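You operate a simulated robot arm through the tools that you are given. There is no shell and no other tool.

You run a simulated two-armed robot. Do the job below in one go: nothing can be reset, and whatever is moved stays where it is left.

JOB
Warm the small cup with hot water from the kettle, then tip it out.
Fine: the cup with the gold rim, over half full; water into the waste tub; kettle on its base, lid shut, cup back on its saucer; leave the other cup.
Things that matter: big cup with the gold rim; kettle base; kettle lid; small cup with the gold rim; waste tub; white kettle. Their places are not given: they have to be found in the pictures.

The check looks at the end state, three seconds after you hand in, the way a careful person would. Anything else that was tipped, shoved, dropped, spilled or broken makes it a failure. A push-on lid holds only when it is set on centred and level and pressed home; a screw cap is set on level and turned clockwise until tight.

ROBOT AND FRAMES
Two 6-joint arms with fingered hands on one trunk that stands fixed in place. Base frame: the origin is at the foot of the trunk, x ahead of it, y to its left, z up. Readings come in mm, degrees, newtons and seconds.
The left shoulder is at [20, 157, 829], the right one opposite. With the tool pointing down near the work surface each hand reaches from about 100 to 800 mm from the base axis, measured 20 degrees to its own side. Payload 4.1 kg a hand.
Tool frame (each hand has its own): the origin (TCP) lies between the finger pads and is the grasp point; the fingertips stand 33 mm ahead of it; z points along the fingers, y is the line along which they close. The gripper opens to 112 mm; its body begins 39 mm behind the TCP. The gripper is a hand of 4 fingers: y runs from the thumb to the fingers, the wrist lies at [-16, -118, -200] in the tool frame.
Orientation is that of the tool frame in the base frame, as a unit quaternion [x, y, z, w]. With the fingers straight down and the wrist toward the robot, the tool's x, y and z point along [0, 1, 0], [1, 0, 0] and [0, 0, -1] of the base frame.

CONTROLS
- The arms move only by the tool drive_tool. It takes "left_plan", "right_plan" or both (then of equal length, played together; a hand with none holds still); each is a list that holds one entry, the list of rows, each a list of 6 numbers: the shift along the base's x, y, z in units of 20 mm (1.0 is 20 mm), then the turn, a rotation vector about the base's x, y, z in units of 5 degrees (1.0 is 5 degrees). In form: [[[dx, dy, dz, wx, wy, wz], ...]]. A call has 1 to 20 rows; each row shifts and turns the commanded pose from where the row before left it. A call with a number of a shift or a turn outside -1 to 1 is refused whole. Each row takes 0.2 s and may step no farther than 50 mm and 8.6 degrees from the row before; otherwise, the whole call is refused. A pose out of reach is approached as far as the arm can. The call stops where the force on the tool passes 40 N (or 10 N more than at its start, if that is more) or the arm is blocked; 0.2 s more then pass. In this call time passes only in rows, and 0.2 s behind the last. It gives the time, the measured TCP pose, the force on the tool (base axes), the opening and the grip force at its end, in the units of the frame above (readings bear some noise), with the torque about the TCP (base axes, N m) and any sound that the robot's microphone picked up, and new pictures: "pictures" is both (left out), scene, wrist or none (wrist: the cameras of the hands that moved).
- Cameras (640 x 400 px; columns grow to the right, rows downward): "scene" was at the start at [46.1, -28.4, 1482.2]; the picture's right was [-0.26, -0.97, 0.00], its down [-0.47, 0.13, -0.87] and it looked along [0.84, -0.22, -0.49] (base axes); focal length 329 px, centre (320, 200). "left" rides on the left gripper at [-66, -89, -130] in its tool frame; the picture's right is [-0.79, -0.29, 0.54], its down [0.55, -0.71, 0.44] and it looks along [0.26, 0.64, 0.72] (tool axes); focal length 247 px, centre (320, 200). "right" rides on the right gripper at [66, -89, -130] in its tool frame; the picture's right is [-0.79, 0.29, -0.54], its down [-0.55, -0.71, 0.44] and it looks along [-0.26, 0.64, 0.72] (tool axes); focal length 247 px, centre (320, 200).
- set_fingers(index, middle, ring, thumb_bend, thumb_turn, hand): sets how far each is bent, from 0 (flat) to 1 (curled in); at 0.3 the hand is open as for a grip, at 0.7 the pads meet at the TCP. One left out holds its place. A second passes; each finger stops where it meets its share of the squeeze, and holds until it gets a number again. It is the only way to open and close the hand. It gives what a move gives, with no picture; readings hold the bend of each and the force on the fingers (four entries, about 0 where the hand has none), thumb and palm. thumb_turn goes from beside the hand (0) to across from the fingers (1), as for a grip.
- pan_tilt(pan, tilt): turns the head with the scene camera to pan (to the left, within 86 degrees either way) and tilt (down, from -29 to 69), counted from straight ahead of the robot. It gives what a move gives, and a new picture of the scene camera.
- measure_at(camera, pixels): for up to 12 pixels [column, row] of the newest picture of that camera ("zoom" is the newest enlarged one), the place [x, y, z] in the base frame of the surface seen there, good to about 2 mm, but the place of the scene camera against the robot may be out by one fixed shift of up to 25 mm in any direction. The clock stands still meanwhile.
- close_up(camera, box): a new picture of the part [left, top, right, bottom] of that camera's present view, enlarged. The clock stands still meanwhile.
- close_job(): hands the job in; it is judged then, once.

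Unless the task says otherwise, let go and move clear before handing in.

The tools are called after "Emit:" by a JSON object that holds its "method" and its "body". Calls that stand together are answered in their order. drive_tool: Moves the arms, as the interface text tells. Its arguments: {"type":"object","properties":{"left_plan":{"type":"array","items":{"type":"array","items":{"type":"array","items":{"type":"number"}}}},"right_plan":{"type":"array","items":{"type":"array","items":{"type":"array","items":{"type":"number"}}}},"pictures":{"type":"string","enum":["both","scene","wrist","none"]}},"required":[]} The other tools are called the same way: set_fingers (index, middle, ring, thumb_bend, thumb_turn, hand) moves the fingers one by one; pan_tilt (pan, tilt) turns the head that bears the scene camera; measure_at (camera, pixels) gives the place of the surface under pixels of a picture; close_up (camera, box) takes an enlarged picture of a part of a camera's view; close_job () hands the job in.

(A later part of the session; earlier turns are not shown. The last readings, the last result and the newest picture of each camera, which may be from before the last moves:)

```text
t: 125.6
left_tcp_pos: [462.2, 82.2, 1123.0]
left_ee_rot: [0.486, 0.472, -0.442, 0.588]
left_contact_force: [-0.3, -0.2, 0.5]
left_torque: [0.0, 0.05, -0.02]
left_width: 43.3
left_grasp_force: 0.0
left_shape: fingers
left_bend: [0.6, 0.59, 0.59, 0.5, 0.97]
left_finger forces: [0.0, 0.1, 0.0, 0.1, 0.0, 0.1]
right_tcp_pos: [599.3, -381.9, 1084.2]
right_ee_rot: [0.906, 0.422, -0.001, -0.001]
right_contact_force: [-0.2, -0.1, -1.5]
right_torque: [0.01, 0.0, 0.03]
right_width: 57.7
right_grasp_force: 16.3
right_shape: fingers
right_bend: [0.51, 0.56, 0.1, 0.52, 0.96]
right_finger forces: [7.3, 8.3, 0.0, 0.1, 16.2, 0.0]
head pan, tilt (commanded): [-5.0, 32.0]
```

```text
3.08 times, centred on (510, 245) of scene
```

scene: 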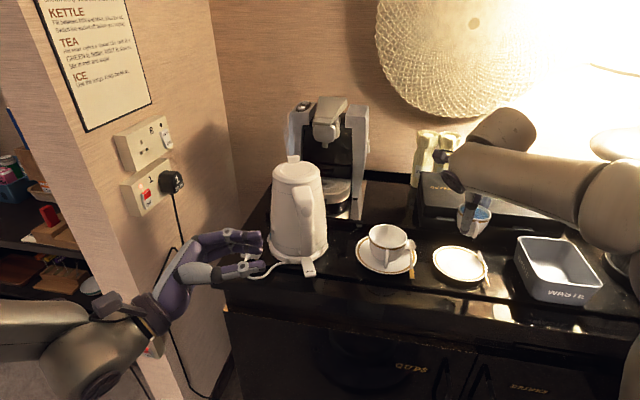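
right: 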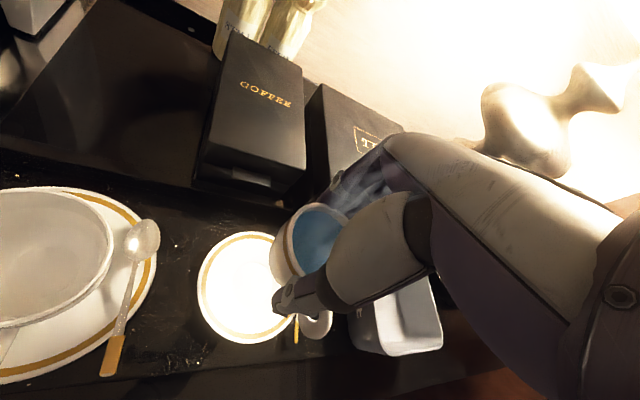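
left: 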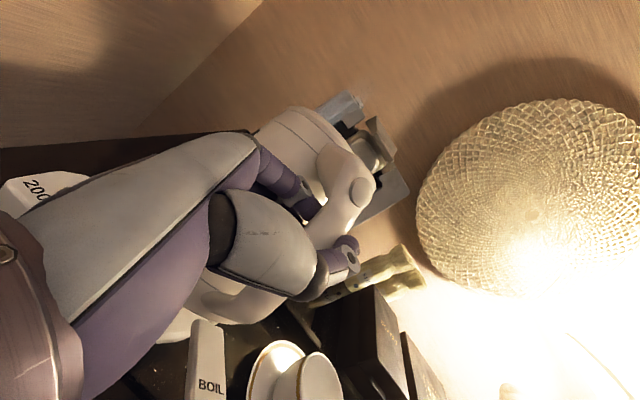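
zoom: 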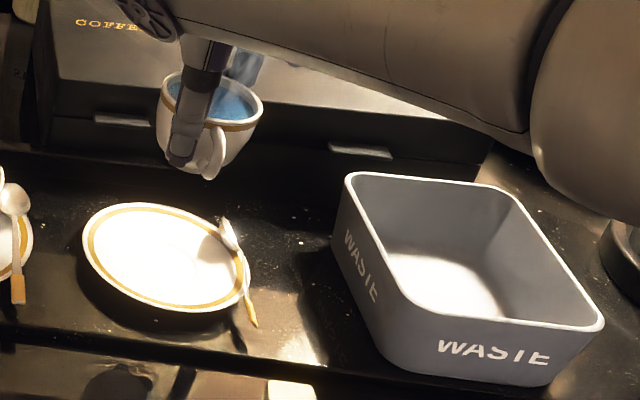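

The cup is held securely and level, with the saucer and spoon undisturbed. I'll carry it slowly over the waste tub.

Emit:
{"method": "drive_tool", "body": {"right_plan": [[[-0.05, -0.2, 0, 0, 0, 0], [-0.08, -0.35, 0, 0, 0, 0], [-0.1, -0.45, 0, 0, 0, 0], [-0.11, -0.5, 0, 0, 0, 0], [-0.11, -0.5, 0, 0, 0, 0], [-0.11, -0.5, 0, 0, 0, 0], [-0.11, -0.5, 0, 0, 0, 0], [-0.11, -0.5, 0, 0, 0, 0], [-0.11, -0.5, 0, 0, 0, 0], [-0.11, -0.5, 0, 0, 0, 0], [-0.11, -0.5, 0, 0, 0, 0], [-0.11, -0.5, 0, 0, 0, 0], [-0.11, -0.5, 0, 0, 0, 0], [-0.11, -0.5, 0, 0, 0, 0], [-0.11, -0.45, 0, 0, 0, 0], [-0.1, -0.4, 0, 0, 0, 0], [-0.08, -0.2, 0, 0, 0, 0]]], "pictures": "both"}}

Emit:
{"method": "close_up", "body": {"camera": "scene", "box": [460, 180, 640, 310]}}

Emit:
{"method": "close_up", "body": {"camera": "right", "box": [200, 140, 480, 380]}}

```text
t: 129.2
left_tcp_pos: [463.0, 81.7, 1122.4]
left_ee_rot: [0.486, 0.472, -0.442, 0.588]
left_contact_force: [-0.2, -0.5, 0.5]
left_torque: [-0.03, 0.02, 0.01]
left_width: 43.1
left_grasp_force: 0.2
left_shape: fingers
left_bend: [0.6, 0.59, 0.59, 0.5, 0.97]
left_finger forces: [0.1, 0.0, 0.1, 0.0, 0.0, 0.1]
right_tcp_pos: [566.8, -532.0, 1083.7]
right_ee_rot: [0.906, 0.423, 0.0, 0.0]
right_contact_force: [0.1, -0.1, -1.6]
right_torque: [-0.02, -0.01, 0.01]
right_width: 57.9
right_grasp_force: 16.1
right_shape: fingers
right_bend: [0.51, 0.56, 0.1, 0.52, 0.96]
right_finger forces: [7.3, 8.6, 0.1, 0.1, 16.0, 0.0]
head pan, tilt (commanded): [-5.0, 32.0]
```

scene: 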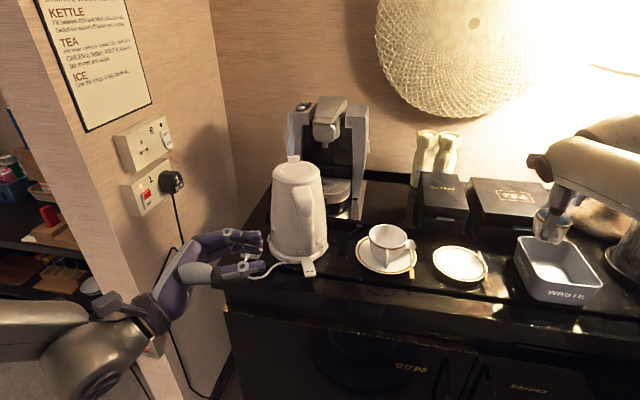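
right: 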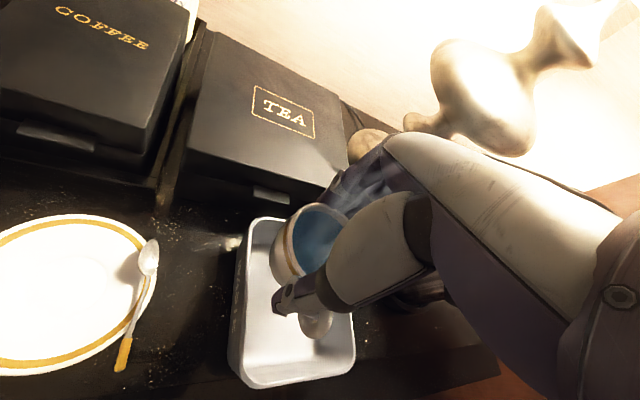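

```text
3.08 times, centred on (550, 245) of scene
```

zoom: 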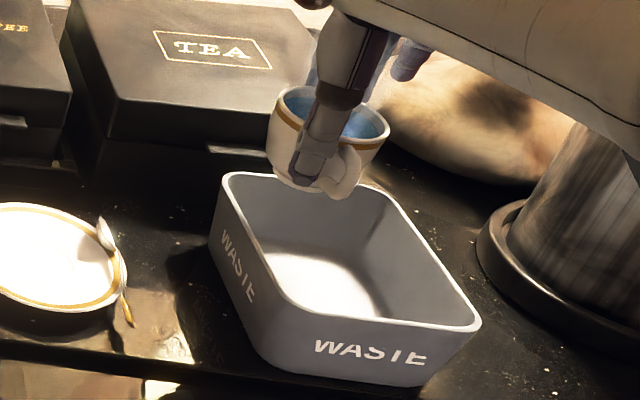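

```text
1.67 times, centred on (340, 260) of right
```

zoom: 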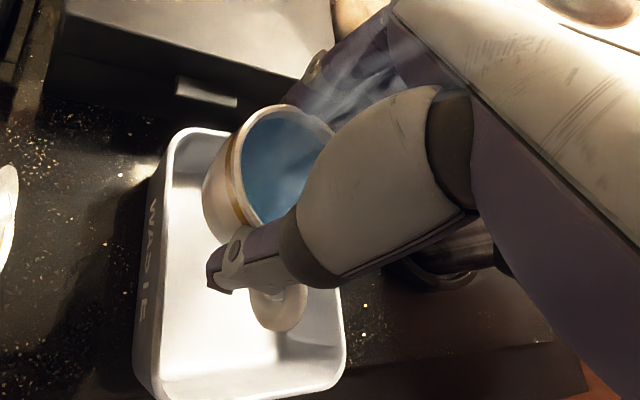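

The cup is right above the tub. I'll lower it a little and begin tipping slowly toward the near-right, away from the palm's supporting side, then look at where the water goes.

Emit:
{"method": "drive_tool", "body": {"right_plan": [[[0, 0, -0.3, 0, 0, 0], [0, 0, -0.4, 0, 0, 0], [0, 0, -0.3, 0, 0, 0], [0, 0, 0, 0.384, -0.32, 0], [0, 0, 0, 0.384, -0.32, 0], [0, 0, 0, 0.384, -0.32, 0], [0, 0, 0, 0.384, -0.32, 0], [0, 0, 0, 0.384, -0.32, 0], [0, 0, 0, 0.384, -0.32, 0], [0, 0, 0, 0.384, -0.32, 0]]], "pictures": "both"}}

Emit:
{"method": "close_up", "body": {"camera": "scene", "box": [480, 190, 630, 310]}}

```text
t: 131.4
left_tcp_pos: [461.9, 82.9, 1123.2]
left_ee_rot: [0.486, 0.472, -0.442, 0.588]
left_contact_force: [-0.5, 0.0, -0.2]
left_torque: [0.03, 0.0, 0.01]
left_width: 43.3
left_grasp_force: 0.1
left_shape: fingers
left_bend: [0.6, 0.59, 0.59, 0.5, 0.97]
left_finger forces: [0.0, 0.0, 0.0, 0.0, 0.0, 0.1]
right_tcp_pos: [566.0, -531.5, 1063.3]
right_ee_rot: [0.896, 0.417, 0.138, -0.066]
right_contact_force: [-0.9, -0.3, -1.1]
right_torque: [-0.04, 0.01, 0.01]
right_width: 57.6
right_grasp_force: 15.9
right_shape: fingers
right_bend: [0.51, 0.56, 0.1, 0.52, 0.96]
right_finger forces: [7.2, 8.7, 0.1, 0.0, 16.0, 0.0]
head pan, tilt (commanded): [-5.0, 32.0]
```

scene: 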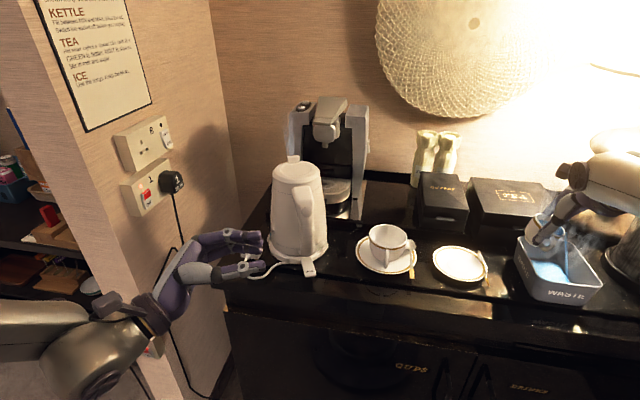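
right: 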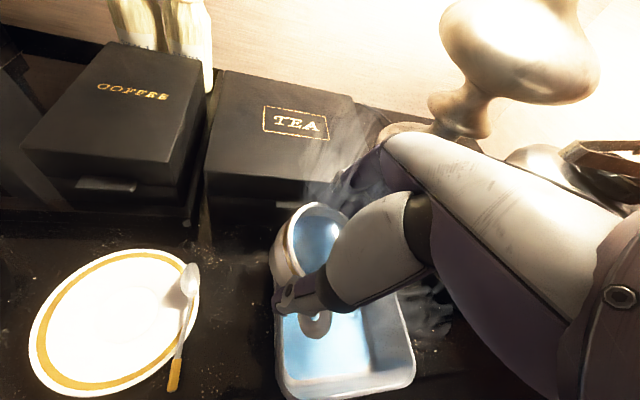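

```text
3.33 times, centred on (555, 250) of scene
```

zoom: 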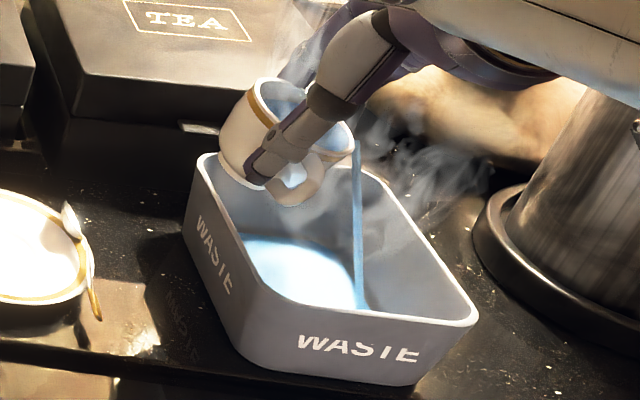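

The stream is clearly visible, falling from the cup's lip at (357,150) straight into the tub. I'll check where it lands relative to the tub's right wall.

Emit:
{"method": "measure_at", "body": {"camera": "zoom", "pixels": [[357, 180], [359, 240], [360, 290], [362, 303], [300, 280], [350, 140], [400, 250], [430, 240], [470, 310], [370, 165], [330, 300], [400, 310]]}}

```text
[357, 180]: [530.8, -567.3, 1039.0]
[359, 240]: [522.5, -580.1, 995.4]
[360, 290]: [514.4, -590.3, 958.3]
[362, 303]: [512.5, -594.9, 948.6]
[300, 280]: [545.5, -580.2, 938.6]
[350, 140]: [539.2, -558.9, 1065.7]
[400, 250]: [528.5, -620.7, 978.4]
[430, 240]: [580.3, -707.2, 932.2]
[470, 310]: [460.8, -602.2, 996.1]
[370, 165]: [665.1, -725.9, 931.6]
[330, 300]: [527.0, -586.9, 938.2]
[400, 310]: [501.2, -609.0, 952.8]
```

The stream lands at about (525,-589), roughly 12 mm inside the right wall, which is a bit close. I'll shift 6 mm left and tip more slowly so the stream shortens.

Emit:
{"method": "drive_tool", "body": {"right_plan": [[[0.07, 0.29, 0, 0.1, -0.083, 0], [0, 0, 0, 0.154, -0.128, 0], [0, 0, 0, 0.154, -0.128, 0], [0, 0, 0, 0.154, -0.128, 0], [0, 0, 0, 0.154, -0.128, 0]]], "pictures": "scene"}}

Emit:
{"method": "close_up", "body": {"camera": "scene", "box": [480, 190, 630, 310]}}

```text
t: 132.6
left_tcp_pos: [462.5, 82.5, 1124.1]
left_ee_rot: [0.486, 0.471, -0.442, 0.588]
left_contact_force: [-0.2, 0.2, 0.3]
left_torque: [-0.02, -0.02, -0.01]
left_width: 42.9
left_grasp_force: 0.1
left_shape: fingers
left_bend: [0.6, 0.59, 0.59, 0.5, 0.97]
left_finger forces: [0.0, 0.0, 0.1, 0.0, 0.1, 0.0]
right_tcp_pos: [567.6, -525.4, 1065.2]
right_ee_rot: [0.889, 0.415, 0.173, -0.082]
right_contact_force: [-0.6, 0.7, -2.3]
right_torque: [-0.01, -0.02, 0.02]
right_width: 57.7
right_grasp_force: 16.1
right_shape: fingers
right_bend: [0.51, 0.56, 0.1, 0.52, 0.96]
right_finger forces: [7.1, 8.7, 0.1, 0.0, 15.9, 0.0]
head pan, tilt (commanded): [-5.0, 32.0]
```

scene: 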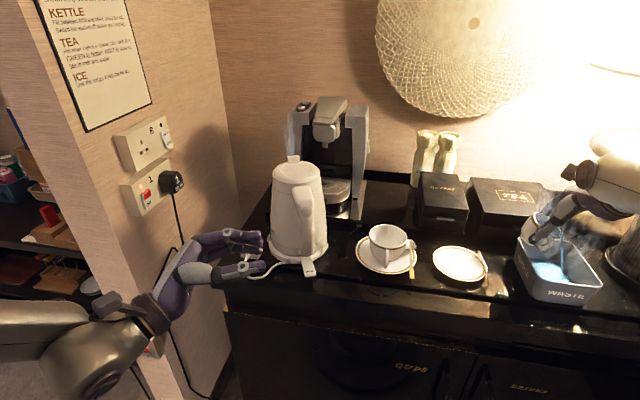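

```text
3.33 times, centred on (555, 250) of scene
```

zoom: 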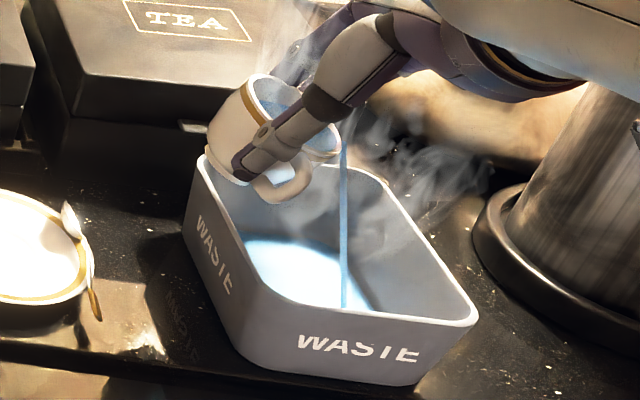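

The stream now lands near the middle of the tub. I'll keep tipping at a gentle rate.

Emit:
{"method": "drive_tool", "body": {"right_plan": [[[0, 0, 0, 0.23, -0.192, 0], [0, 0, 0, 0.23, -0.192, 0], [0, 0, 0, 0.23, -0.192, 0], [0, 0, 0, 0.23, -0.192, 0], [0, 0, 0, 0.23, -0.192, 0], [0, 0, 0, 0.23, -0.192, 0], [0, 0, 0, 0.23, -0.192, 0], [0, 0, 0, 0.23, -0.192, 0], [0, 0, 0, 0.23, -0.192, 0], [0, 0, 0, 0.23, -0.192, 0]]], "pictures": "scene"}}

Emit:
{"method": "close_up", "body": {"camera": "scene", "box": [480, 190, 630, 310]}}

```text
t: 134.8
left_tcp_pos: [462.4, 82.1, 1123.5]
left_ee_rot: [0.486, 0.471, -0.442, 0.589]
left_contact_force: [0.9, -0.3, 0.2]
left_torque: [0.0, 0.04, 0.01]
left_width: 43.4
left_grasp_force: 0.0
left_shape: fingers
left_bend: [0.6, 0.59, 0.59, 0.5, 0.97]
left_finger forces: [0.0, 0.0, 0.0, 0.0, 0.1, 0.1]
right_tcp_pos: [566.3, -526.2, 1063.3]
right_ee_rot: [0.859, 0.401, 0.287, -0.135]
right_contact_force: [-0.5, 0.3, -1.2]
right_torque: [-0.03, 0.03, -0.01]
right_width: 57.6
right_grasp_force: 16.3
right_shape: fingers
right_bend: [0.51, 0.56, 0.1, 0.52, 0.96]
right_finger forces: [7.2, 8.8, 0.1, 0.0, 15.9, 0.0]
head pan, tilt (commanded): [-5.0, 32.0]
```

scene: 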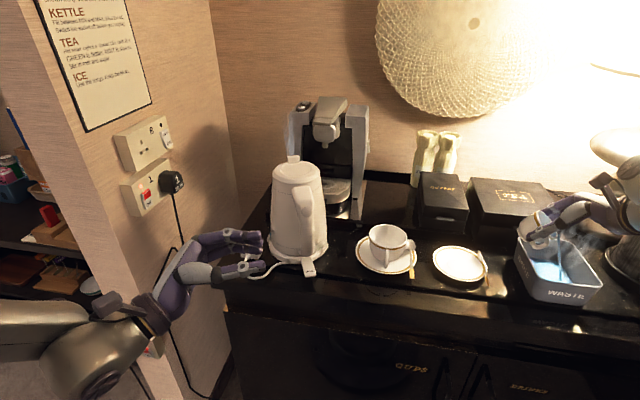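

```text
3.33 times, centred on (555, 250) of scene
```

zoom: 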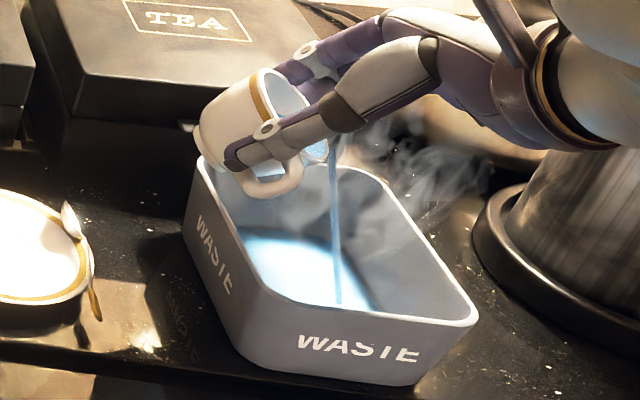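

Still pouring neatly into the tub at about 37° tilt. I'll continue.

Emit:
{"method": "drive_tool", "body": {"right_plan": [[[0, 0, 0, 0.27, -0.225, 0], [0, 0, 0, 0.27, -0.225, 0], [0, 0, 0, 0.27, -0.225, 0], [0, 0, 0, 0.27, -0.225, 0], [0, 0, 0, 0.27, -0.225, 0], [0, 0, 0, 0.27, -0.225, 0], [0, 0, 0, 0.27, -0.225, 0], [0, 0, 0, 0.27, -0.225, 0], [0, 0, 0, 0.27, -0.225, 0], [0, 0, 0, 0.27, -0.225, 0], [0, 0, 0, 0.27, -0.225, 0], [0, 0, 0, 0.27, -0.225, 0]]], "pictures": "scene"}}

Emit:
{"method": "close_up", "body": {"camera": "scene", "box": [480, 190, 630, 310]}}

```text
t: 137.4
left_tcp_pos: [462.2, 81.7, 1124.4]
left_ee_rot: [0.485, 0.472, -0.442, 0.588]
left_contact_force: [0.7, -0.4, -0.2]
left_torque: [0.0, -0.03, -0.02]
left_width: 42.9
left_grasp_force: 0.0
left_shape: fingers
left_bend: [0.6, 0.59, 0.59, 0.5, 0.97]
left_finger forces: [0.0, 0.0, 0.0, 0.0, 0.1, 0.0]
right_tcp_pos: [566.9, -526.1, 1063.4]
right_ee_rot: [0.793, 0.368, 0.439, -0.207]
right_contact_force: [0.5, 0.6, -0.6]
right_torque: [-0.02, 0.03, 0.03]
right_width: 57.5
right_grasp_force: 16.2
right_shape: fingers
right_bend: [0.51, 0.56, 0.1, 0.52, 0.96]
right_finger forces: [7.2, 8.8, 0.0, 0.1, 15.8, 0.1]
head pan, tilt (commanded): [-5.0, 32.0]
```

scene: 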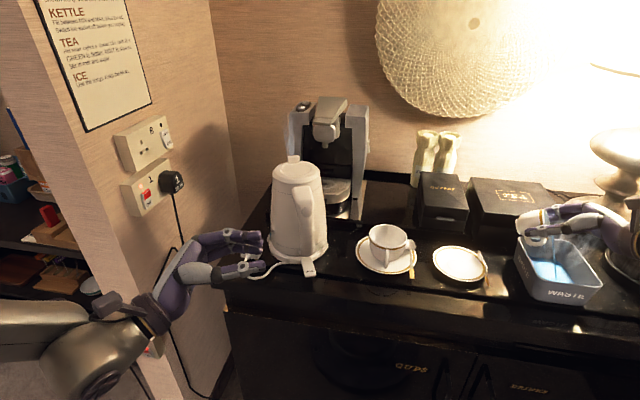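

```text
3.33 times, centred on (555, 250) of scene
```

zoom: 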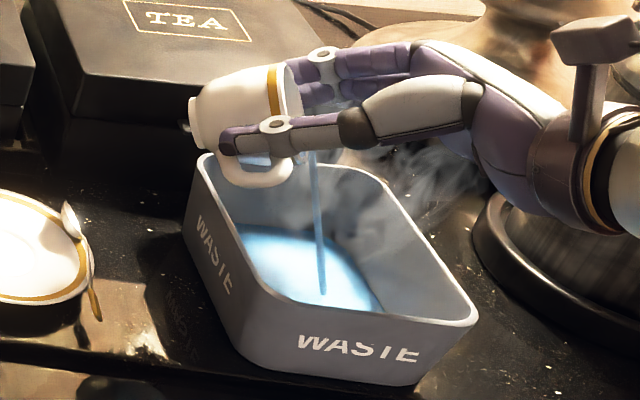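

Stream still central at about 58°. I'll go on to roughly 80°, easing back a few millimetres toward the tub's middle as the stream shortens.

Emit:
{"method": "drive_tool", "body": {"right_plan": [[[-0.005, -0.03, 0.02, 0.27, -0.225, 0], [-0.005, -0.03, 0.02, 0.27, -0.225, 0], [-0.005, -0.03, 0.02, 0.27, -0.225, 0], [-0.005, -0.03, 0.02, 0.27, -0.225, 0], [-0.005, -0.03, 0.02, 0.27, -0.225, 0], [-0.005, -0.03, 0.02, 0.27, -0.225, 0], [-0.005, -0.03, 0.02, 0.27, -0.225, 0], [-0.005, -0.03, 0.02, 0.27, -0.225, 0], [-0.005, -0.03, 0.02, 0.27, -0.225, 0], [-0.005, -0.03, 0.02, 0.27, -0.225, 0], [-0.005, -0.03, 0.02, 0.27, -0.225, 0], [-0.005, -0.03, 0.02, 0.27, -0.225, 0]]], "pictures": "scene"}}

Emit:
{"method": "close_up", "body": {"camera": "scene", "box": [480, 190, 630, 310]}}

```text
t: 140.0
left_tcp_pos: [462.0, 83.8, 1121.8]
left_ee_rot: [0.486, 0.472, -0.442, 0.588]
left_contact_force: [-0.1, 0.3, -0.3]
left_torque: [-0.01, 0.0, 0.02]
left_width: 43.2
left_grasp_force: 0.1
left_shape: fingers
left_bend: [0.6, 0.59, 0.59, 0.5, 0.97]
left_finger forces: [0.0, 0.1, 0.0, 0.0, 0.0, 0.0]
right_tcp_pos: [566.7, -534.0, 1068.5]
right_ee_rot: [0.697, 0.325, 0.578, -0.273]
right_contact_force: [-0.3, -0.6, -1.1]
right_torque: [-0.01, -0.02, 0.01]
right_width: 57.6
right_grasp_force: 15.9
right_shape: fingers
right_bend: [0.51, 0.56, 0.1, 0.52, 0.96]
right_finger forces: [6.9, 8.9, 0.0, 0.0, 15.9, 0.0]
head pan, tilt (commanded): [-5.0, 32.0]
```

scene: 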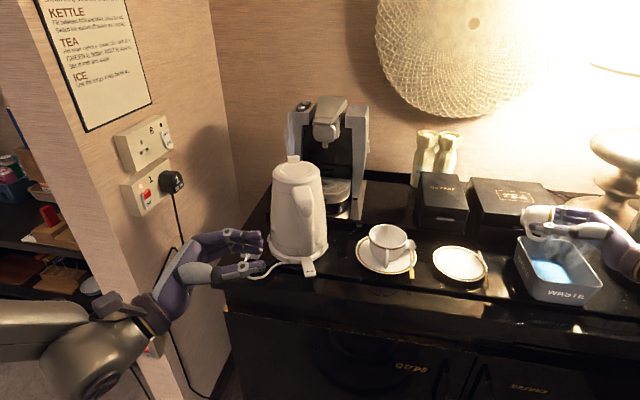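

```text
3.33 times, centred on (555, 250) of scene
```

zoom: 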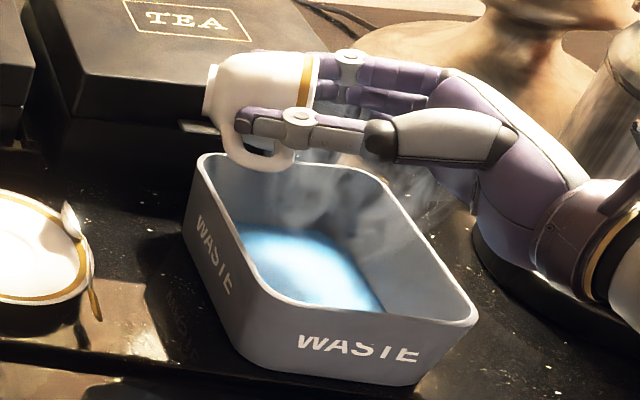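

The stream has stopped at about 80° and the tub holds the water. I'll tip further to about 104°, raising a little so the wrist clears the tub, to drain the last drops.

Emit:
{"method": "drive_tool", "body": {"right_plan": [[[0, 0, 0.1, 0.307, -0.256, 0], [0, 0, 0.1, 0.307, -0.256, 0], [0, 0, 0.1, 0.307, -0.256, 0], [0, 0, 0.1, 0.307, -0.256, 0], [0, 0, 0.1, 0.307, -0.256, 0], [0, 0, 0.1, 0.307, -0.256, 0], [0, 0, 0.1, 0.307, -0.256, 0], [0, 0, 0.1, 0.307, -0.256, 0], [0, 0, 0.1, 0.307, -0.256, 0], [0, 0, 0.1, 0.307, -0.256, 0], [0, 0, 0.1, 0.307, -0.256, 0], [0, 0, 0.1, 0.307, -0.256, 0], [0, 0, 0, 0, 0, 0], [0, 0, 0, 0, 0, 0], [0, 0, 0, 0, 0, 0]]], "pictures": "both"}}

Emit:
{"method": "close_up", "body": {"camera": "scene", "box": [480, 170, 640, 310]}}

Emit:
{"method": "close_up", "body": {"camera": "right", "box": [200, 140, 480, 380]}}

```text
t: 143.2
left_tcp_pos: [463.7, 82.5, 1123.6]
left_ee_rot: [0.485, 0.471, -0.442, 0.589]
left_contact_force: [0.2, 0.3, 0.3]
left_torque: [0.01, 0.04, 0.02]
left_width: 43.3
left_grasp_force: 0.1
left_shape: fingers
left_bend: [0.6, 0.59, 0.59, 0.5, 0.97]
left_finger forces: [0.1, 0.0, 0.0, 0.1, 0.1, 0.0]
right_tcp_pos: [566.5, -532.1, 1092.5]
right_ee_rot: [0.563, 0.263, 0.709, -0.334]
right_contact_force: [-0.4, 0.1, -0.9]
right_torque: [-0.05, 0.02, 0.01]
right_width: 57.7
right_grasp_force: 16.0
right_shape: fingers
right_bend: [0.51, 0.56, 0.1, 0.52, 0.96]
right_finger forces: [7.0, 8.9, 0.0, 0.0, 15.8, 0.0]
head pan, tilt (commanded): [-5.0, 32.0]
```

scene: 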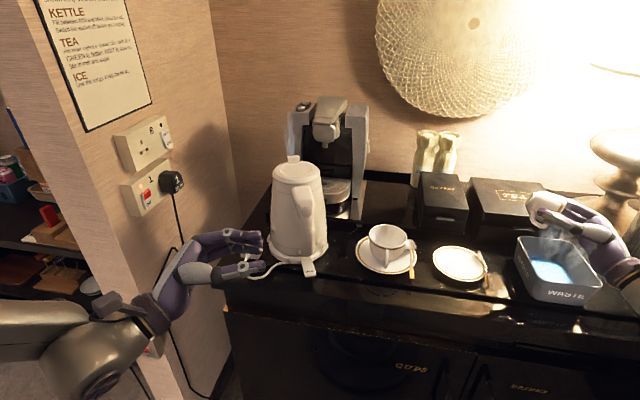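
right: 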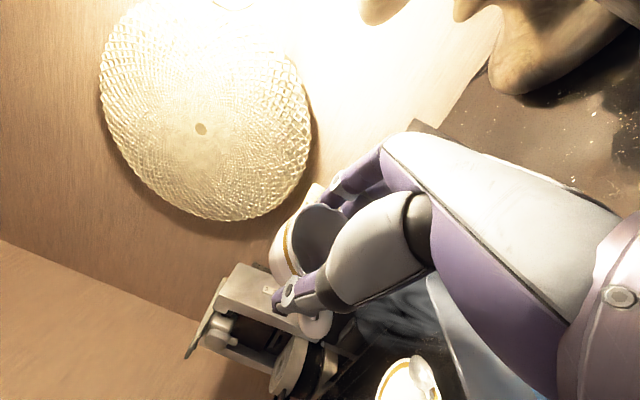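

```text
2.86 times, centred on (560, 240) of scene
```

zoom: 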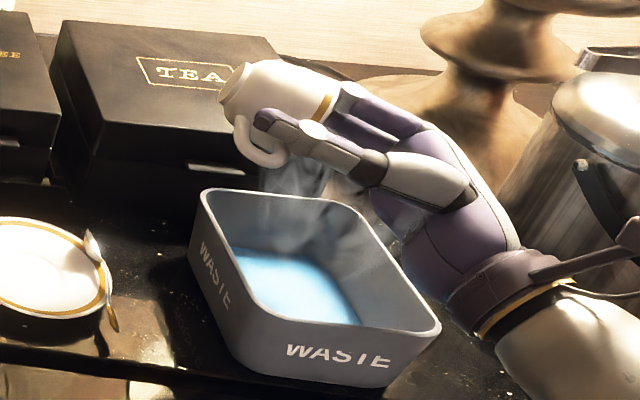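

```text
1.67 times, centred on (340, 260) of right
```

zoom: 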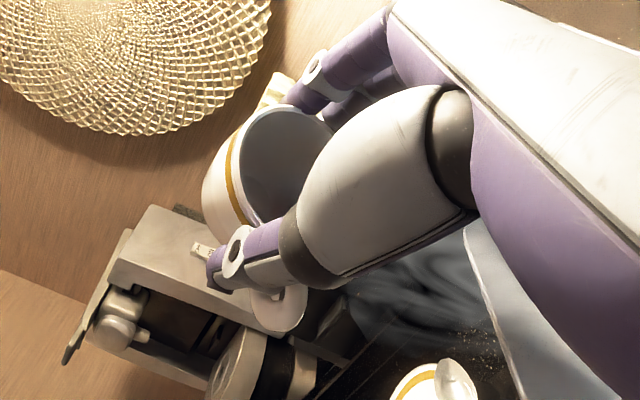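

The cup's inside is empty and the tub holds all the water. I'll rotate the cup back upright over the tub, reversing the exact total of about 103°.

Emit:
{"method": "drive_tool", "body": {"right_plan": [[[0, 0, 0, -0.3, 0.25, 0], [0, 0, 0, -0.6, 0.5, 0], [0, 0, 0, -0.6, 0.5, 0], [0, 0, 0, -0.6, 0.5, 0], [0, 0, 0, -0.6, 0.5, 0], [0, 0, 0, -0.6, 0.5, 0], [0, 0, 0, -0.6, 0.5, 0], [0, 0, 0, -0.6, 0.5, 0], [0, 0, 0, -0.6, 0.5, 0], [0, 0, 0, -0.6, 0.5, 0], [0, 0, 0, -0.6, 0.5, 0], [0, 0, 0, -0.6, 0.5, 0], [0, 0, 0, -0.6, 0.5, 0], [0, 0, 0, -0.6, 0.5, 0]]], "pictures": "none"}}

Emit:
{"method": "drive_tool", "body": {"right_plan": [[[0, 0, 0, -0.6, 0.5, 0], [0, 0, 0, -0.6, 0.5, 0], [0, 0, 0, -0.6, 0.5, 0], [0, 0, 0, -0.6, 0.5, 0], [0, 0, 0, -0.6, 0.5, 0], [0, 0, 0, -0.6, 0.5, 0], [0, 0, 0, -0.6, 0.5, 0], [0, 0, 0, -0.6, 0.5, 0], [0, 0, 0, -0.6, 0.5, 0], [0, 0, 0, -0.6, 0.5, 0], [0, 0, 0, -0.6, 0.5, 0], [0, 0, 0, -0.6, 0.5, 0], [0, 0, 0, -0.57, 0.475, 0]]], "pictures": "both"}}

```text
t: 146.2
left_tcp_pos: [462.4, 83.3, 1123.0]
left_ee_rot: [0.486, 0.472, -0.441, 0.589]
left_contact_force: [-0.2, -0.3, 0.2]
left_torque: [0.01, 0.0, 0.01]
left_width: 43.2
left_grasp_force: 0.0
left_shape: fingers
left_bend: [0.6, 0.59, 0.59, 0.5, 0.97]
left_finger forces: [0.0, 0.1, 0.0, 0.0, 0.0, 0.0]
right_tcp_pos: [566.1, -532.2, 1092.9]
right_ee_rot: [0.82, 0.382, 0.386, -0.181]
right_contact_force: [-0.2, 0.3, -0.9]
right_torque: [0.0, -0.01, 0.03]
right_width: 57.4
right_grasp_force: 15.5
right_shape: fingers
right_bend: [0.51, 0.56, 0.1, 0.52, 0.96]
right_finger forces: [6.9, 8.9, 0.0, 0.1, 15.4, 0.1]
head pan, tilt (commanded): [-5.0, 32.0]
```

```text
t: 149.0
left_tcp_pos: [462.0, 81.2, 1123.3]
left_ee_rot: [0.487, 0.472, -0.441, 0.588]
left_contact_force: [0.1, 0.0, -0.1]
left_torque: [-0.03, -0.05, -0.04]
left_width: 43.2
left_grasp_force: 0.0
left_shape: fingers
left_bend: [0.6, 0.59, 0.59, 0.5, 0.97]
left_finger forces: [0.0, 0.1, 0.0, 0.0, 0.1, 0.0]
right_tcp_pos: [565.5, -533.2, 1092.3]
right_ee_rot: [0.907, 0.422, -0.003, -0.001]
right_contact_force: [0.4, -0.3, -0.6]
right_torque: [0.0, 0.01, 0.02]
right_width: 57.3
right_grasp_force: 15.6
right_shape: fingers
right_bend: [0.51, 0.56, 0.1, 0.52, 0.96]
right_finger forces: [6.7, 8.9, 0.0, 0.0, 15.5, 0.1]
head pan, tilt (commanded): [-5.0, 32.0]
```

scene: 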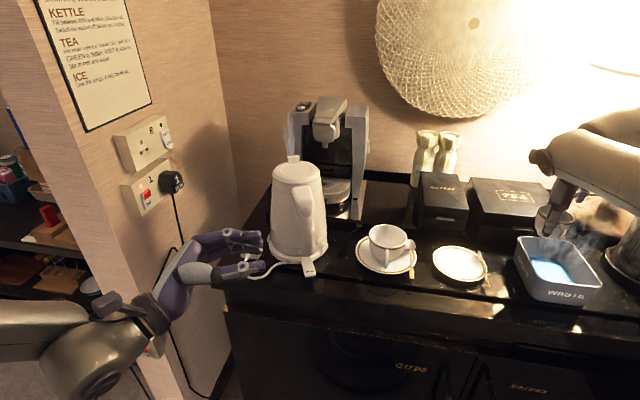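
right: 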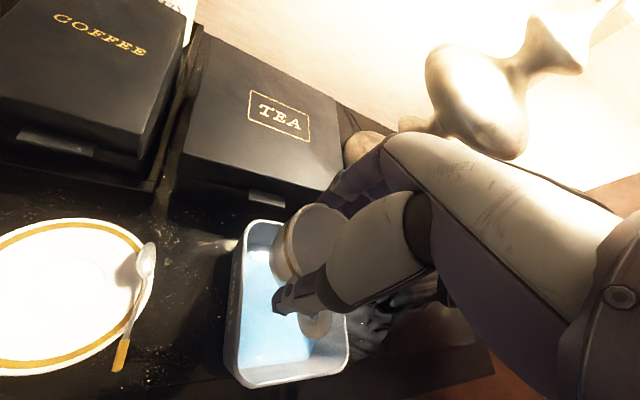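

The cup is upright and empty again. I'll carry it back over its saucer.

Emit:
{"method": "drive_tool", "body": {"right_plan": [[[0.07, 0.3, 0, 0, 0, 0], [0.12, 0.55, 0, 0, 0, 0], [0.13, 0.58, 0, 0, 0, 0], [0.14, 0.62, 0, 0, 0, 0], [0.14, 0.62, 0, 0, 0, 0], [0.14, 0.62, 0, 0, 0, 0], [0.14, 0.62, 0, 0, 0, 0], [0.14, 0.62, 0, 0, 0, 0], [0.14, 0.62, 0, 0, 0, 0], [0.14, 0.62, 0, 0, 0, 0], [0.14, 0.62, 0, 0, 0, 0], [0.14, 0.62, 0, 0, 0, 0], [0.14, 0.61, 0, 0, 0, 0]]], "pictures": "none"}}

Emit:
{"method": "drive_tool", "body": {"right_plan": [[[0, 0, -0.6, 0, 0, 0], [0, 0, -0.7, 0, 0, 0], [0, 0, -0.7, 0, 0, 0], [0, 0, -0.7, 0, 0, 0], [0, 0, -0.7, 0, 0, 0], [0, 0, -0.6, 0, 0, 0], [0, 0, -0.5, 0, 0, 0]]], "pictures": "both"}}

Emit:
{"method": "close_up", "body": {"camera": "scene", "box": [420, 200, 510, 290]}}

Emit:
{"method": "close_up", "body": {"camera": "right", "box": [180, 140, 460, 360]}}

```text
t: 151.8
left_tcp_pos: [463.4, 81.3, 1123.4]
left_ee_rot: [0.487, 0.471, -0.441, 0.589]
left_contact_force: [0.8, 0.2, 0.1]
left_torque: [0.0, 0.02, -0.01]
left_width: 43.3
left_grasp_force: 0.1
left_shape: fingers
left_bend: [0.6, 0.59, 0.59, 0.5, 0.97]
left_finger forces: [0.1, 0.0, 0.0, 0.0, 0.0, 0.0]
right_tcp_pos: [602.0, -379.8, 1092.7]
right_ee_rot: [0.907, 0.422, -0.001, -0.001]
right_contact_force: [0.0, -0.7, -1.2]
right_torque: [0.03, 0.01, -0.04]
right_width: 57.4
right_grasp_force: 15.4
right_shape: fingers
right_bend: [0.51, 0.56, 0.1, 0.52, 0.96]
right_finger forces: [6.8, 8.9, 0.1, 0.0, 15.4, 0.0]
head pan, tilt (commanded): [-5.0, 32.0]
```

```text
t: 153.4
left_tcp_pos: [464.3, 82.3, 1123.1]
left_ee_rot: [0.487, 0.471, -0.442, 0.589]
left_contact_force: [0.8, 0.0, -0.5]
left_torque: [0.02, 0.02, 0.02]
left_width: 43.0
left_grasp_force: 0.0
left_shape: fingers
left_bend: [0.6, 0.59, 0.59, 0.5, 0.97]
left_finger forces: [0.0, 0.1, 0.0, 0.0, 0.0, 0.0]
right_tcp_pos: [600.6, -380.7, 1001.2]
right_ee_rot: [0.907, 0.422, -0.001, 0.0]
right_contact_force: [0.1, -0.6, -1.0]
right_torque: [-0.03, 0.02, 0.0]
right_width: 57.6
right_grasp_force: 15.9
right_shape: fingers
right_bend: [0.51, 0.56, 0.1, 0.52, 0.96]
right_finger forces: [7.0, 8.9, 0.1, 0.0, 15.5, 0.0]
head pan, tilt (commanded): [-5.0, 32.0]
```

scene: 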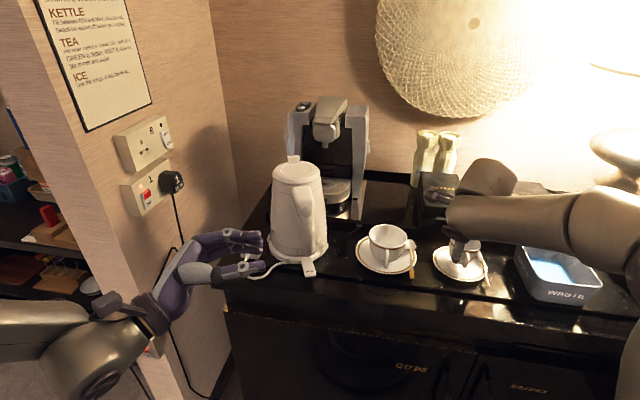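
right: 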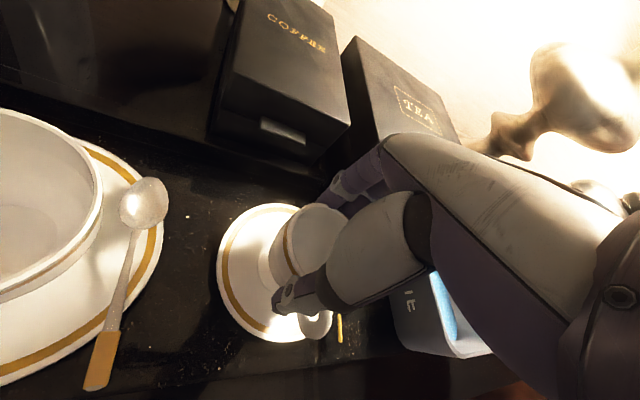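

```text
4.44 times, centred on (465, 245) of scene
```

zoom: 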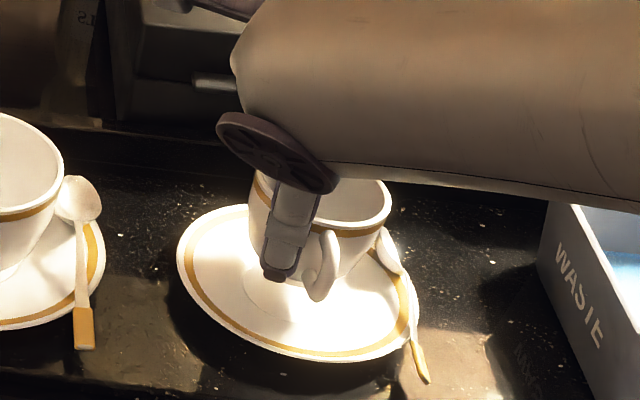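

```text
1.82 times, centred on (320, 250) of right
```

zoom: 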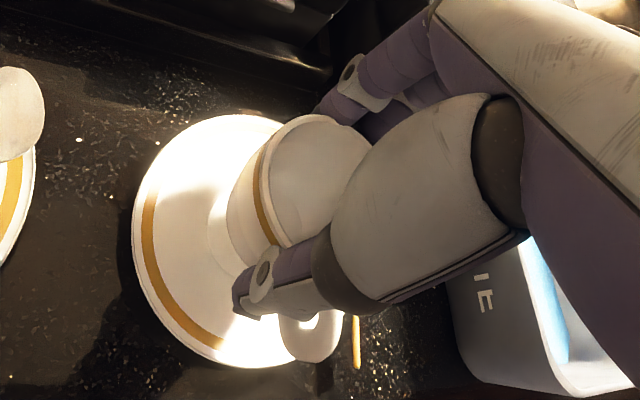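

The cup is centred over its saucer about 20 mm up. I'll lower it gently until it touches.

Emit:
{"method": "drive_tool", "body": {"right_plan": [[[0, 0, -0.25, 0, 0, 0], [0, 0, -0.25, 0, 0, 0], [0, 0, -0.2, 0, 0, 0], [0, 0, -0.1, 0, 0, 0], [0, 0, -0.1, 0, 0, 0]]], "pictures": "none"}}

Emit:
{"method": "close_up", "body": {"camera": "scene", "box": [420, 200, 510, 290]}}

```text
t: 154.6
left_tcp_pos: [462.0, 81.8, 1124.3]
left_ee_rot: [0.486, 0.471, -0.441, 0.589]
left_contact_force: [0.9, -0.1, -0.4]
left_torque: [-0.01, -0.03, -0.04]
left_width: 43.1
left_grasp_force: 0.1
left_shape: fingers
left_bend: [0.6, 0.59, 0.59, 0.5, 0.97]
left_finger forces: [0.1, 0.0, 0.1, 0.0, 0.0, 0.0]
right_tcp_pos: [599.9, -380.4, 983.9]
right_ee_rot: [0.906, 0.423, -0.002, 0.0]
right_contact_force: [-0.9, 0.6, 0.1]
right_torque: [0.02, 0.01, 0.0]
right_width: 57.4
right_grasp_force: 15.8
right_shape: fingers
right_bend: [0.51, 0.56, 0.1, 0.52, 0.96]
right_finger forces: [6.9, 8.9, 0.0, 0.1, 15.4, 0.0]
head pan, tilt (commanded): [-5.0, 32.0]
```

```text
4.44 times, centred on (465, 245) of scene
```

zoom: 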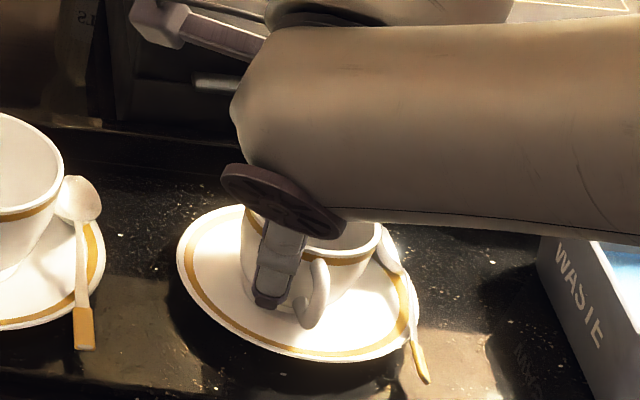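

Emit:
{"method": "drive_tool", "body": {"right_plan": [[[0, 0, -0.1, 0, 0, 0], [0, 0, -0.08, 0, 0, 0]]], "pictures": "none"}}

```text
t: 155.2
left_tcp_pos: [463.3, 83.4, 1123.2]
left_ee_rot: [0.486, 0.471, -0.442, 0.589]
left_contact_force: [0.6, -0.6, -0.5]
left_torque: [-0.01, -0.01, 0.0]
left_width: 43.2
left_grasp_force: 0.2
left_shape: fingers
left_bend: [0.6, 0.59, 0.59, 0.5, 0.97]
left_finger forces: [0.1, 0.0, 0.0, 0.1, 0.0, 0.0]
right_tcp_pos: [600.9, -379.9, 981.9]
right_ee_rot: [0.906, 0.423, -0.001, 0.0]
right_contact_force: [-0.2, 0.5, 2.6]
right_torque: [0.0, 0.03, 0.02]
right_width: 57.3
right_grasp_force: 16.2
right_shape: fingers
right_bend: [0.51, 0.56, 0.1, 0.52, 0.96]
right_finger forces: [6.9, 8.7, 0.1, 0.1, 15.8, 0.1]
head pan, tilt (commanded): [-5.0, 32.0]
```

The upward force is +2.6 N, so the cup is standing on its saucer. I'll release gradually.

Emit:
{"method": "set_fingers", "body": {"hand": "right", "index": 0.495, "middle": 0.53, "thumb_bend": 0.495}}

Emit:
{"method": "set_fingers", "body": {"hand": "right", "index": 0.46, "middle": 0.47, "thumb_bend": 0.46}}

Emit:
{"method": "set_fingers", "body": {"hand": "right", "index": 0.43, "middle": 0.43, "thumb_bend": 0.43}}

Emit:
{"method": "close_up", "body": {"camera": "right", "box": [180, 140, 460, 360]}}

Emit:
{"method": "close_up", "body": {"camera": "scene", "box": [420, 200, 510, 290]}}

```text
t: 156.2
left_tcp_pos: [463.1, 82.8, 1123.2]
left_ee_rot: [0.487, 0.471, -0.441, 0.588]
left_contact_force: [-0.4, 0.4, 0.2]
left_torque: [0.01, 0.02, -0.02]
left_width: 42.9
left_grasp_force: 0.0
left_shape: fingers
left_bend: [0.6, 0.59, 0.59, 0.5, 0.97]
left_finger forces: [0.0, 0.0, 0.0, 0.0, 0.0, 0.0]
right_tcp_pos: [600.5, -379.8, 981.5]
right_ee_rot: [0.906, 0.423, -0.001, -0.001]
right_contact_force: [-0.3, 0.3, 0.6]
right_torque: [0.01, -0.02, -0.02]
right_width: 62.9
right_grasp_force: 2.0
right_shape: fingers
right_bend: [0.49, 0.52, 0.1, 0.48, 0.97]
right_finger forces: [0.7, 1.4, 0.0, 0.1, 1.9, 0.1]
head pan, tilt (commanded): [-5.0, 32.0]
```

```text
t: 157.2
left_tcp_pos: [462.5, 84.1, 1123.0]
left_ee_rot: [0.486, 0.471, -0.441, 0.589]
left_contact_force: [0.2, -0.5, -0.4]
left_torque: [0.01, 0.01, -0.02]
left_width: 43.1
left_grasp_force: 0.0
left_shape: fingers
left_bend: [0.6, 0.59, 0.59, 0.5, 0.97]
left_finger forces: [0.0, 0.0, 0.1, 0.1, 0.0, 0.0]
right_tcp_pos: [599.7, -380.6, 981.2]
right_ee_rot: [0.906, 0.422, -0.001, 0.001]
right_contact_force: [0.8, -0.1, 0.5]
right_torque: [-0.01, 0.0, 0.04]
right_width: 68.5
right_grasp_force: 0.0
right_shape: fingers
right_bend: [0.46, 0.47, 0.1, 0.46, 0.97]
right_finger forces: [0.0, 0.0, 0.0, 0.1, 0.0, 0.0]
head pan, tilt (commanded): [-5.0, 32.0]
```

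```text
t: 158.2
left_tcp_pos: [462.4, 81.5, 1122.9]
left_ee_rot: [0.486, 0.471, -0.442, 0.589]
left_contact_force: [-0.6, 0.0, -0.5]
left_torque: [0.0, -0.01, 0.02]
left_width: 43.3
left_grasp_force: 0.1
left_shape: fingers
left_bend: [0.6, 0.59, 0.59, 0.5, 0.97]
left_finger forces: [0.0, 0.1, 0.1, 0.0, 0.0, 0.0]
right_tcp_pos: [600.4, -380.7, 981.4]
right_ee_rot: [0.906, 0.423, -0.001, 0.001]
right_contact_force: [-0.7, -0.1, 0.0]
right_torque: [0.0, 0.01, 0.01]
right_width: 76.4
right_grasp_force: 0.0
right_shape: fingers
right_bend: [0.43, 0.43, 0.1, 0.43, 0.97]
right_finger forces: [0.0, 0.1, 0.0, 0.1, 0.0, 0.0]
head pan, tilt (commanded): [-5.0, 32.0]
```

```text
1.82 times, centred on (320, 250) of right
```

zoom: 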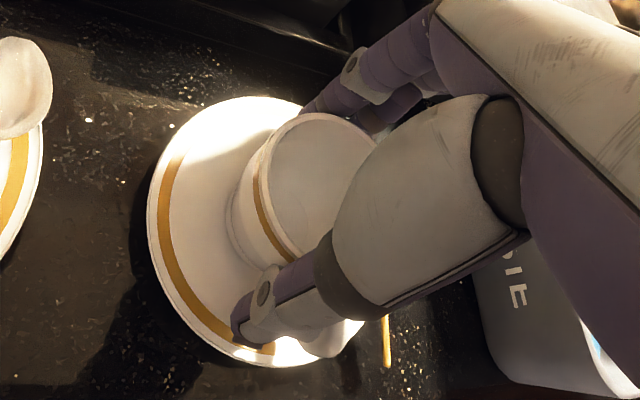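

```text
4.44 times, centred on (465, 245) of scene
```

zoom: 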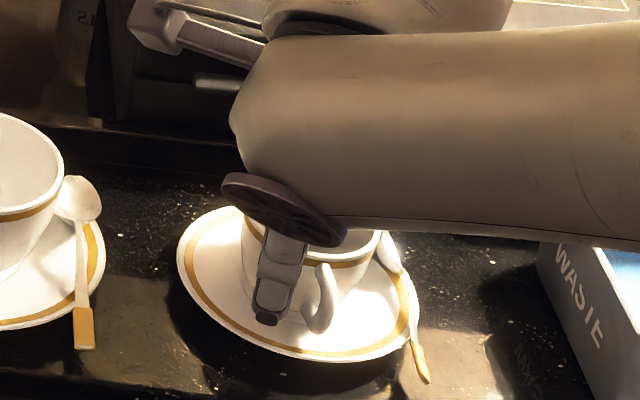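

The hand is open with zero forces and the cup stands on its saucer. I'll raise the hand straight up.

Emit:
{"method": "drive_tool", "body": {"right_plan": [[[0, 0, 0.2, 0, 0, 0], [0, 0, 0.3, 0, 0, 0], [0, 0, 0.4, 0, 0, 0], [0, 0, 0.5, 0, 0, 0], [0, 0, 0.6, 0, 0, 0], [0, 0, 0.7, 0, 0, 0], [0, 0, 0.8, 0, 0, 0], [0, 0, 0.9, 0, 0, 0], [0, 0, 0.9, 0, 0, 0]]], "pictures": "scene"}}

Emit:
{"method": "close_up", "body": {"camera": "scene", "box": [420, 190, 520, 290]}}

```text
t: 160.2
left_tcp_pos: [462.8, 82.1, 1122.2]
left_ee_rot: [0.486, 0.472, -0.442, 0.589]
left_contact_force: [0.3, 0.1, -1.1]
left_torque: [-0.03, -0.01, -0.01]
left_width: 43.3
left_grasp_force: 0.0
left_shape: fingers
left_bend: [0.6, 0.59, 0.59, 0.5, 0.97]
left_finger forces: [0.1, 0.0, 0.0, 0.0, 0.1, 0.0]
right_tcp_pos: [599.1, -380.4, 1088.6]
right_ee_rot: [0.906, 0.423, -0.002, -0.001]
right_contact_force: [-1.0, 0.1, -0.7]
right_torque: [0.01, -0.01, 0.01]
right_width: 76.6
right_grasp_force: 0.1
right_shape: fingers
right_bend: [0.43, 0.43, 0.1, 0.43, 0.97]
right_finger forces: [0.1, 0.0, 0.0, 0.1, 0.2, 0.0]
head pan, tilt (commanded): [-5.0, 32.0]
```

scene: 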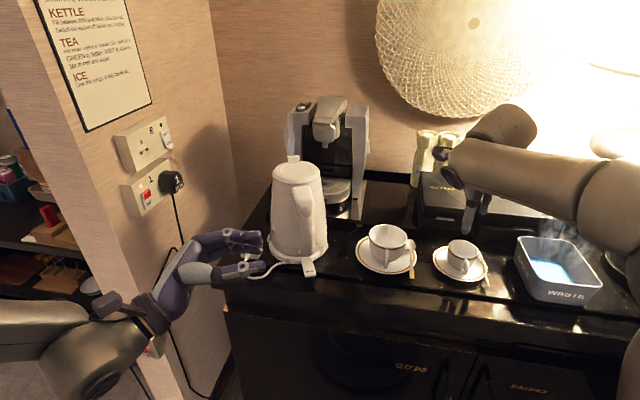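

```text
4.00 times, centred on (470, 240) of scene
```

zoom: 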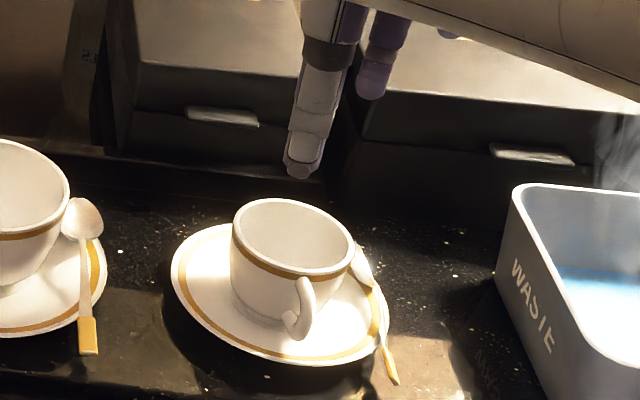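

The small cup is empty and back on its saucer, with the spoon in place. I'll move the right hand clear.

Emit:
{"method": "drive_tool", "body": {"right_plan": [[[-0.4, -0.3, 0.5, 0, 0, 0], [-0.7, -0.6, 0.5, 0, 0, 0], [-0.84, -0.69, 0.5, 0, 0, 0], [-0.84, -0.69, 0.5, 0, 0, 0], [-0.84, -0.69, 0.5, 0, 0, 0], [-0.84, -0.69, 0.5, 0, 0, 0], [-0.84, -0.69, 0.5, 0, 0, 0], [-0.84, -0.69, 0.5, 0, 0, 0], [-0.84, -0.69, 0.5, 0, 0, 0], [-0.84, -0.69, 0.5, 0, 0, 0], [-0.84, -0.69, 0.5, 0, 0, 0], [-0.84, -0.69, 0.5, 0, 0, 0], [-0.84, -0.69, 0.5, 0, 0, 0], [-0.84, -0.69, 0.5, 0, 0, 0]]], "pictures": "scene"}}

Emit:
{"method": "drive_tool", "body": {"left_plan": [[[-0.6, 0.3, 0.5, 0, 0, 0], [-0.6, 0.3, 0.5, 0, 0, 0], [-0.6, 0.3, 0.5, 0, 0, 0], [-0.6, 0.3, 0.5, 0, 0, 0], [-0.6, 0.3, 0.5, 0, 0, 0], [-0.6, 0.3, 0.5, 0, 0, 0]]], "pictures": "scene"}}

Emit:
{"method": "close_up", "body": {"camera": "scene", "box": [340, 200, 620, 330]}}

Emit:
{"method": "close_up", "body": {"camera": "scene", "box": [225, 140, 345, 290]}}

```text
t: 163.2
left_tcp_pos: [461.8, 82.6, 1122.8]
left_ee_rot: [0.486, 0.472, -0.442, 0.588]
left_contact_force: [0.7, 0.8, -0.4]
left_torque: [-0.04, 0.03, 0.0]
left_width: 43.2
left_grasp_force: 0.0
left_shape: fingers
left_bend: [0.6, 0.59, 0.59, 0.5, 0.97]
left_finger forces: [0.0, 0.0, 0.1, 0.1, 0.0, 0.0]
right_tcp_pos: [378.5, -564.2, 1226.8]
right_ee_rot: [0.907, 0.422, -0.001, 0.0]
right_contact_force: [-0.2, 0.2, 0.6]
right_torque: [0.0, 0.01, 0.02]
right_width: 76.6
right_grasp_force: 0.0
right_shape: fingers
right_bend: [0.43, 0.43, 0.1, 0.43, 0.97]
right_finger forces: [0.1, 0.1, 0.0, 0.0, 0.1, 0.0]
head pan, tilt (commanded): [-5.0, 32.0]
```

scene: 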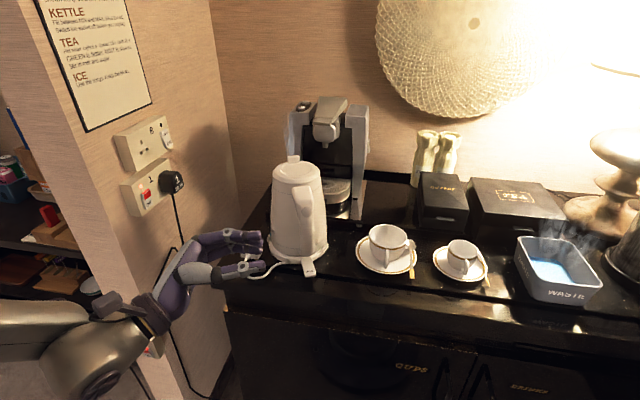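

```text
t: 164.6
left_tcp_pos: [392.4, 118.0, 1181.7]
left_ee_rot: [0.486, 0.472, -0.442, 0.588]
left_contact_force: [0.8, 0.0, -0.3]
left_torque: [-0.01, 0.02, 0.03]
left_width: 43.1
left_grasp_force: 0.1
left_shape: fingers
left_bend: [0.6, 0.59, 0.59, 0.5, 0.97]
left_finger forces: [0.1, 0.0, 0.0, 0.0, 0.0, 0.1]
right_tcp_pos: [376.9, -564.0, 1227.4]
right_ee_rot: [0.906, 0.423, -0.001, -0.001]
right_contact_force: [0.4, 0.0, 0.2]
right_torque: [-0.01, 0.02, 0.0]
right_width: 76.7
right_grasp_force: 0.1
right_shape: fingers
right_bend: [0.43, 0.43, 0.1, 0.43, 0.97]
right_finger forces: [0.0, 0.0, 0.1, 0.0, 0.1, 0.1]
head pan, tilt (commanded): [-5.0, 32.0]
```

scene: 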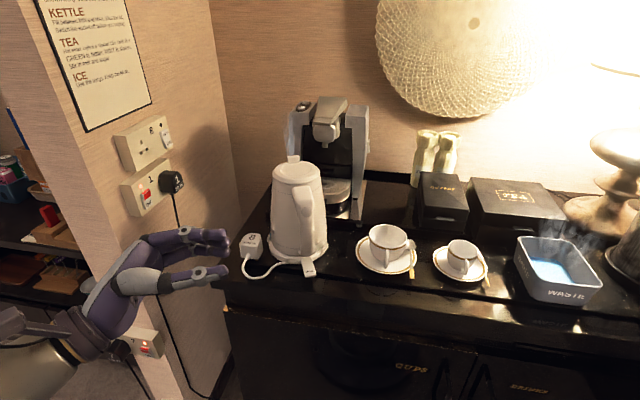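

```text
2.29 times, centred on (480, 265) of scene
```

zoom: 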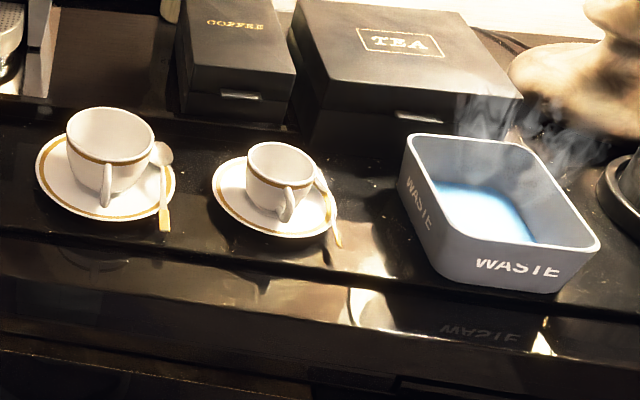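

```text
2.67 times, centred on (285, 215) of scene
```

zoom: 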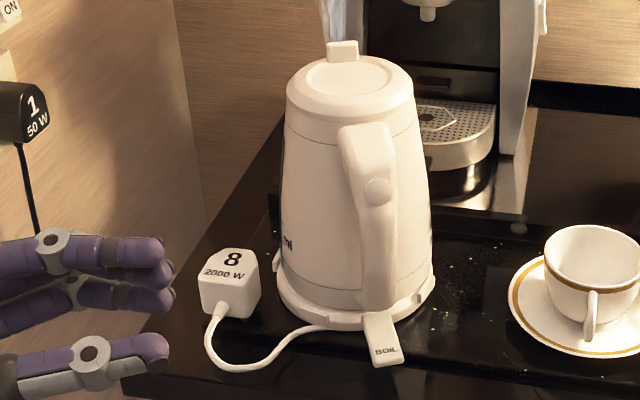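

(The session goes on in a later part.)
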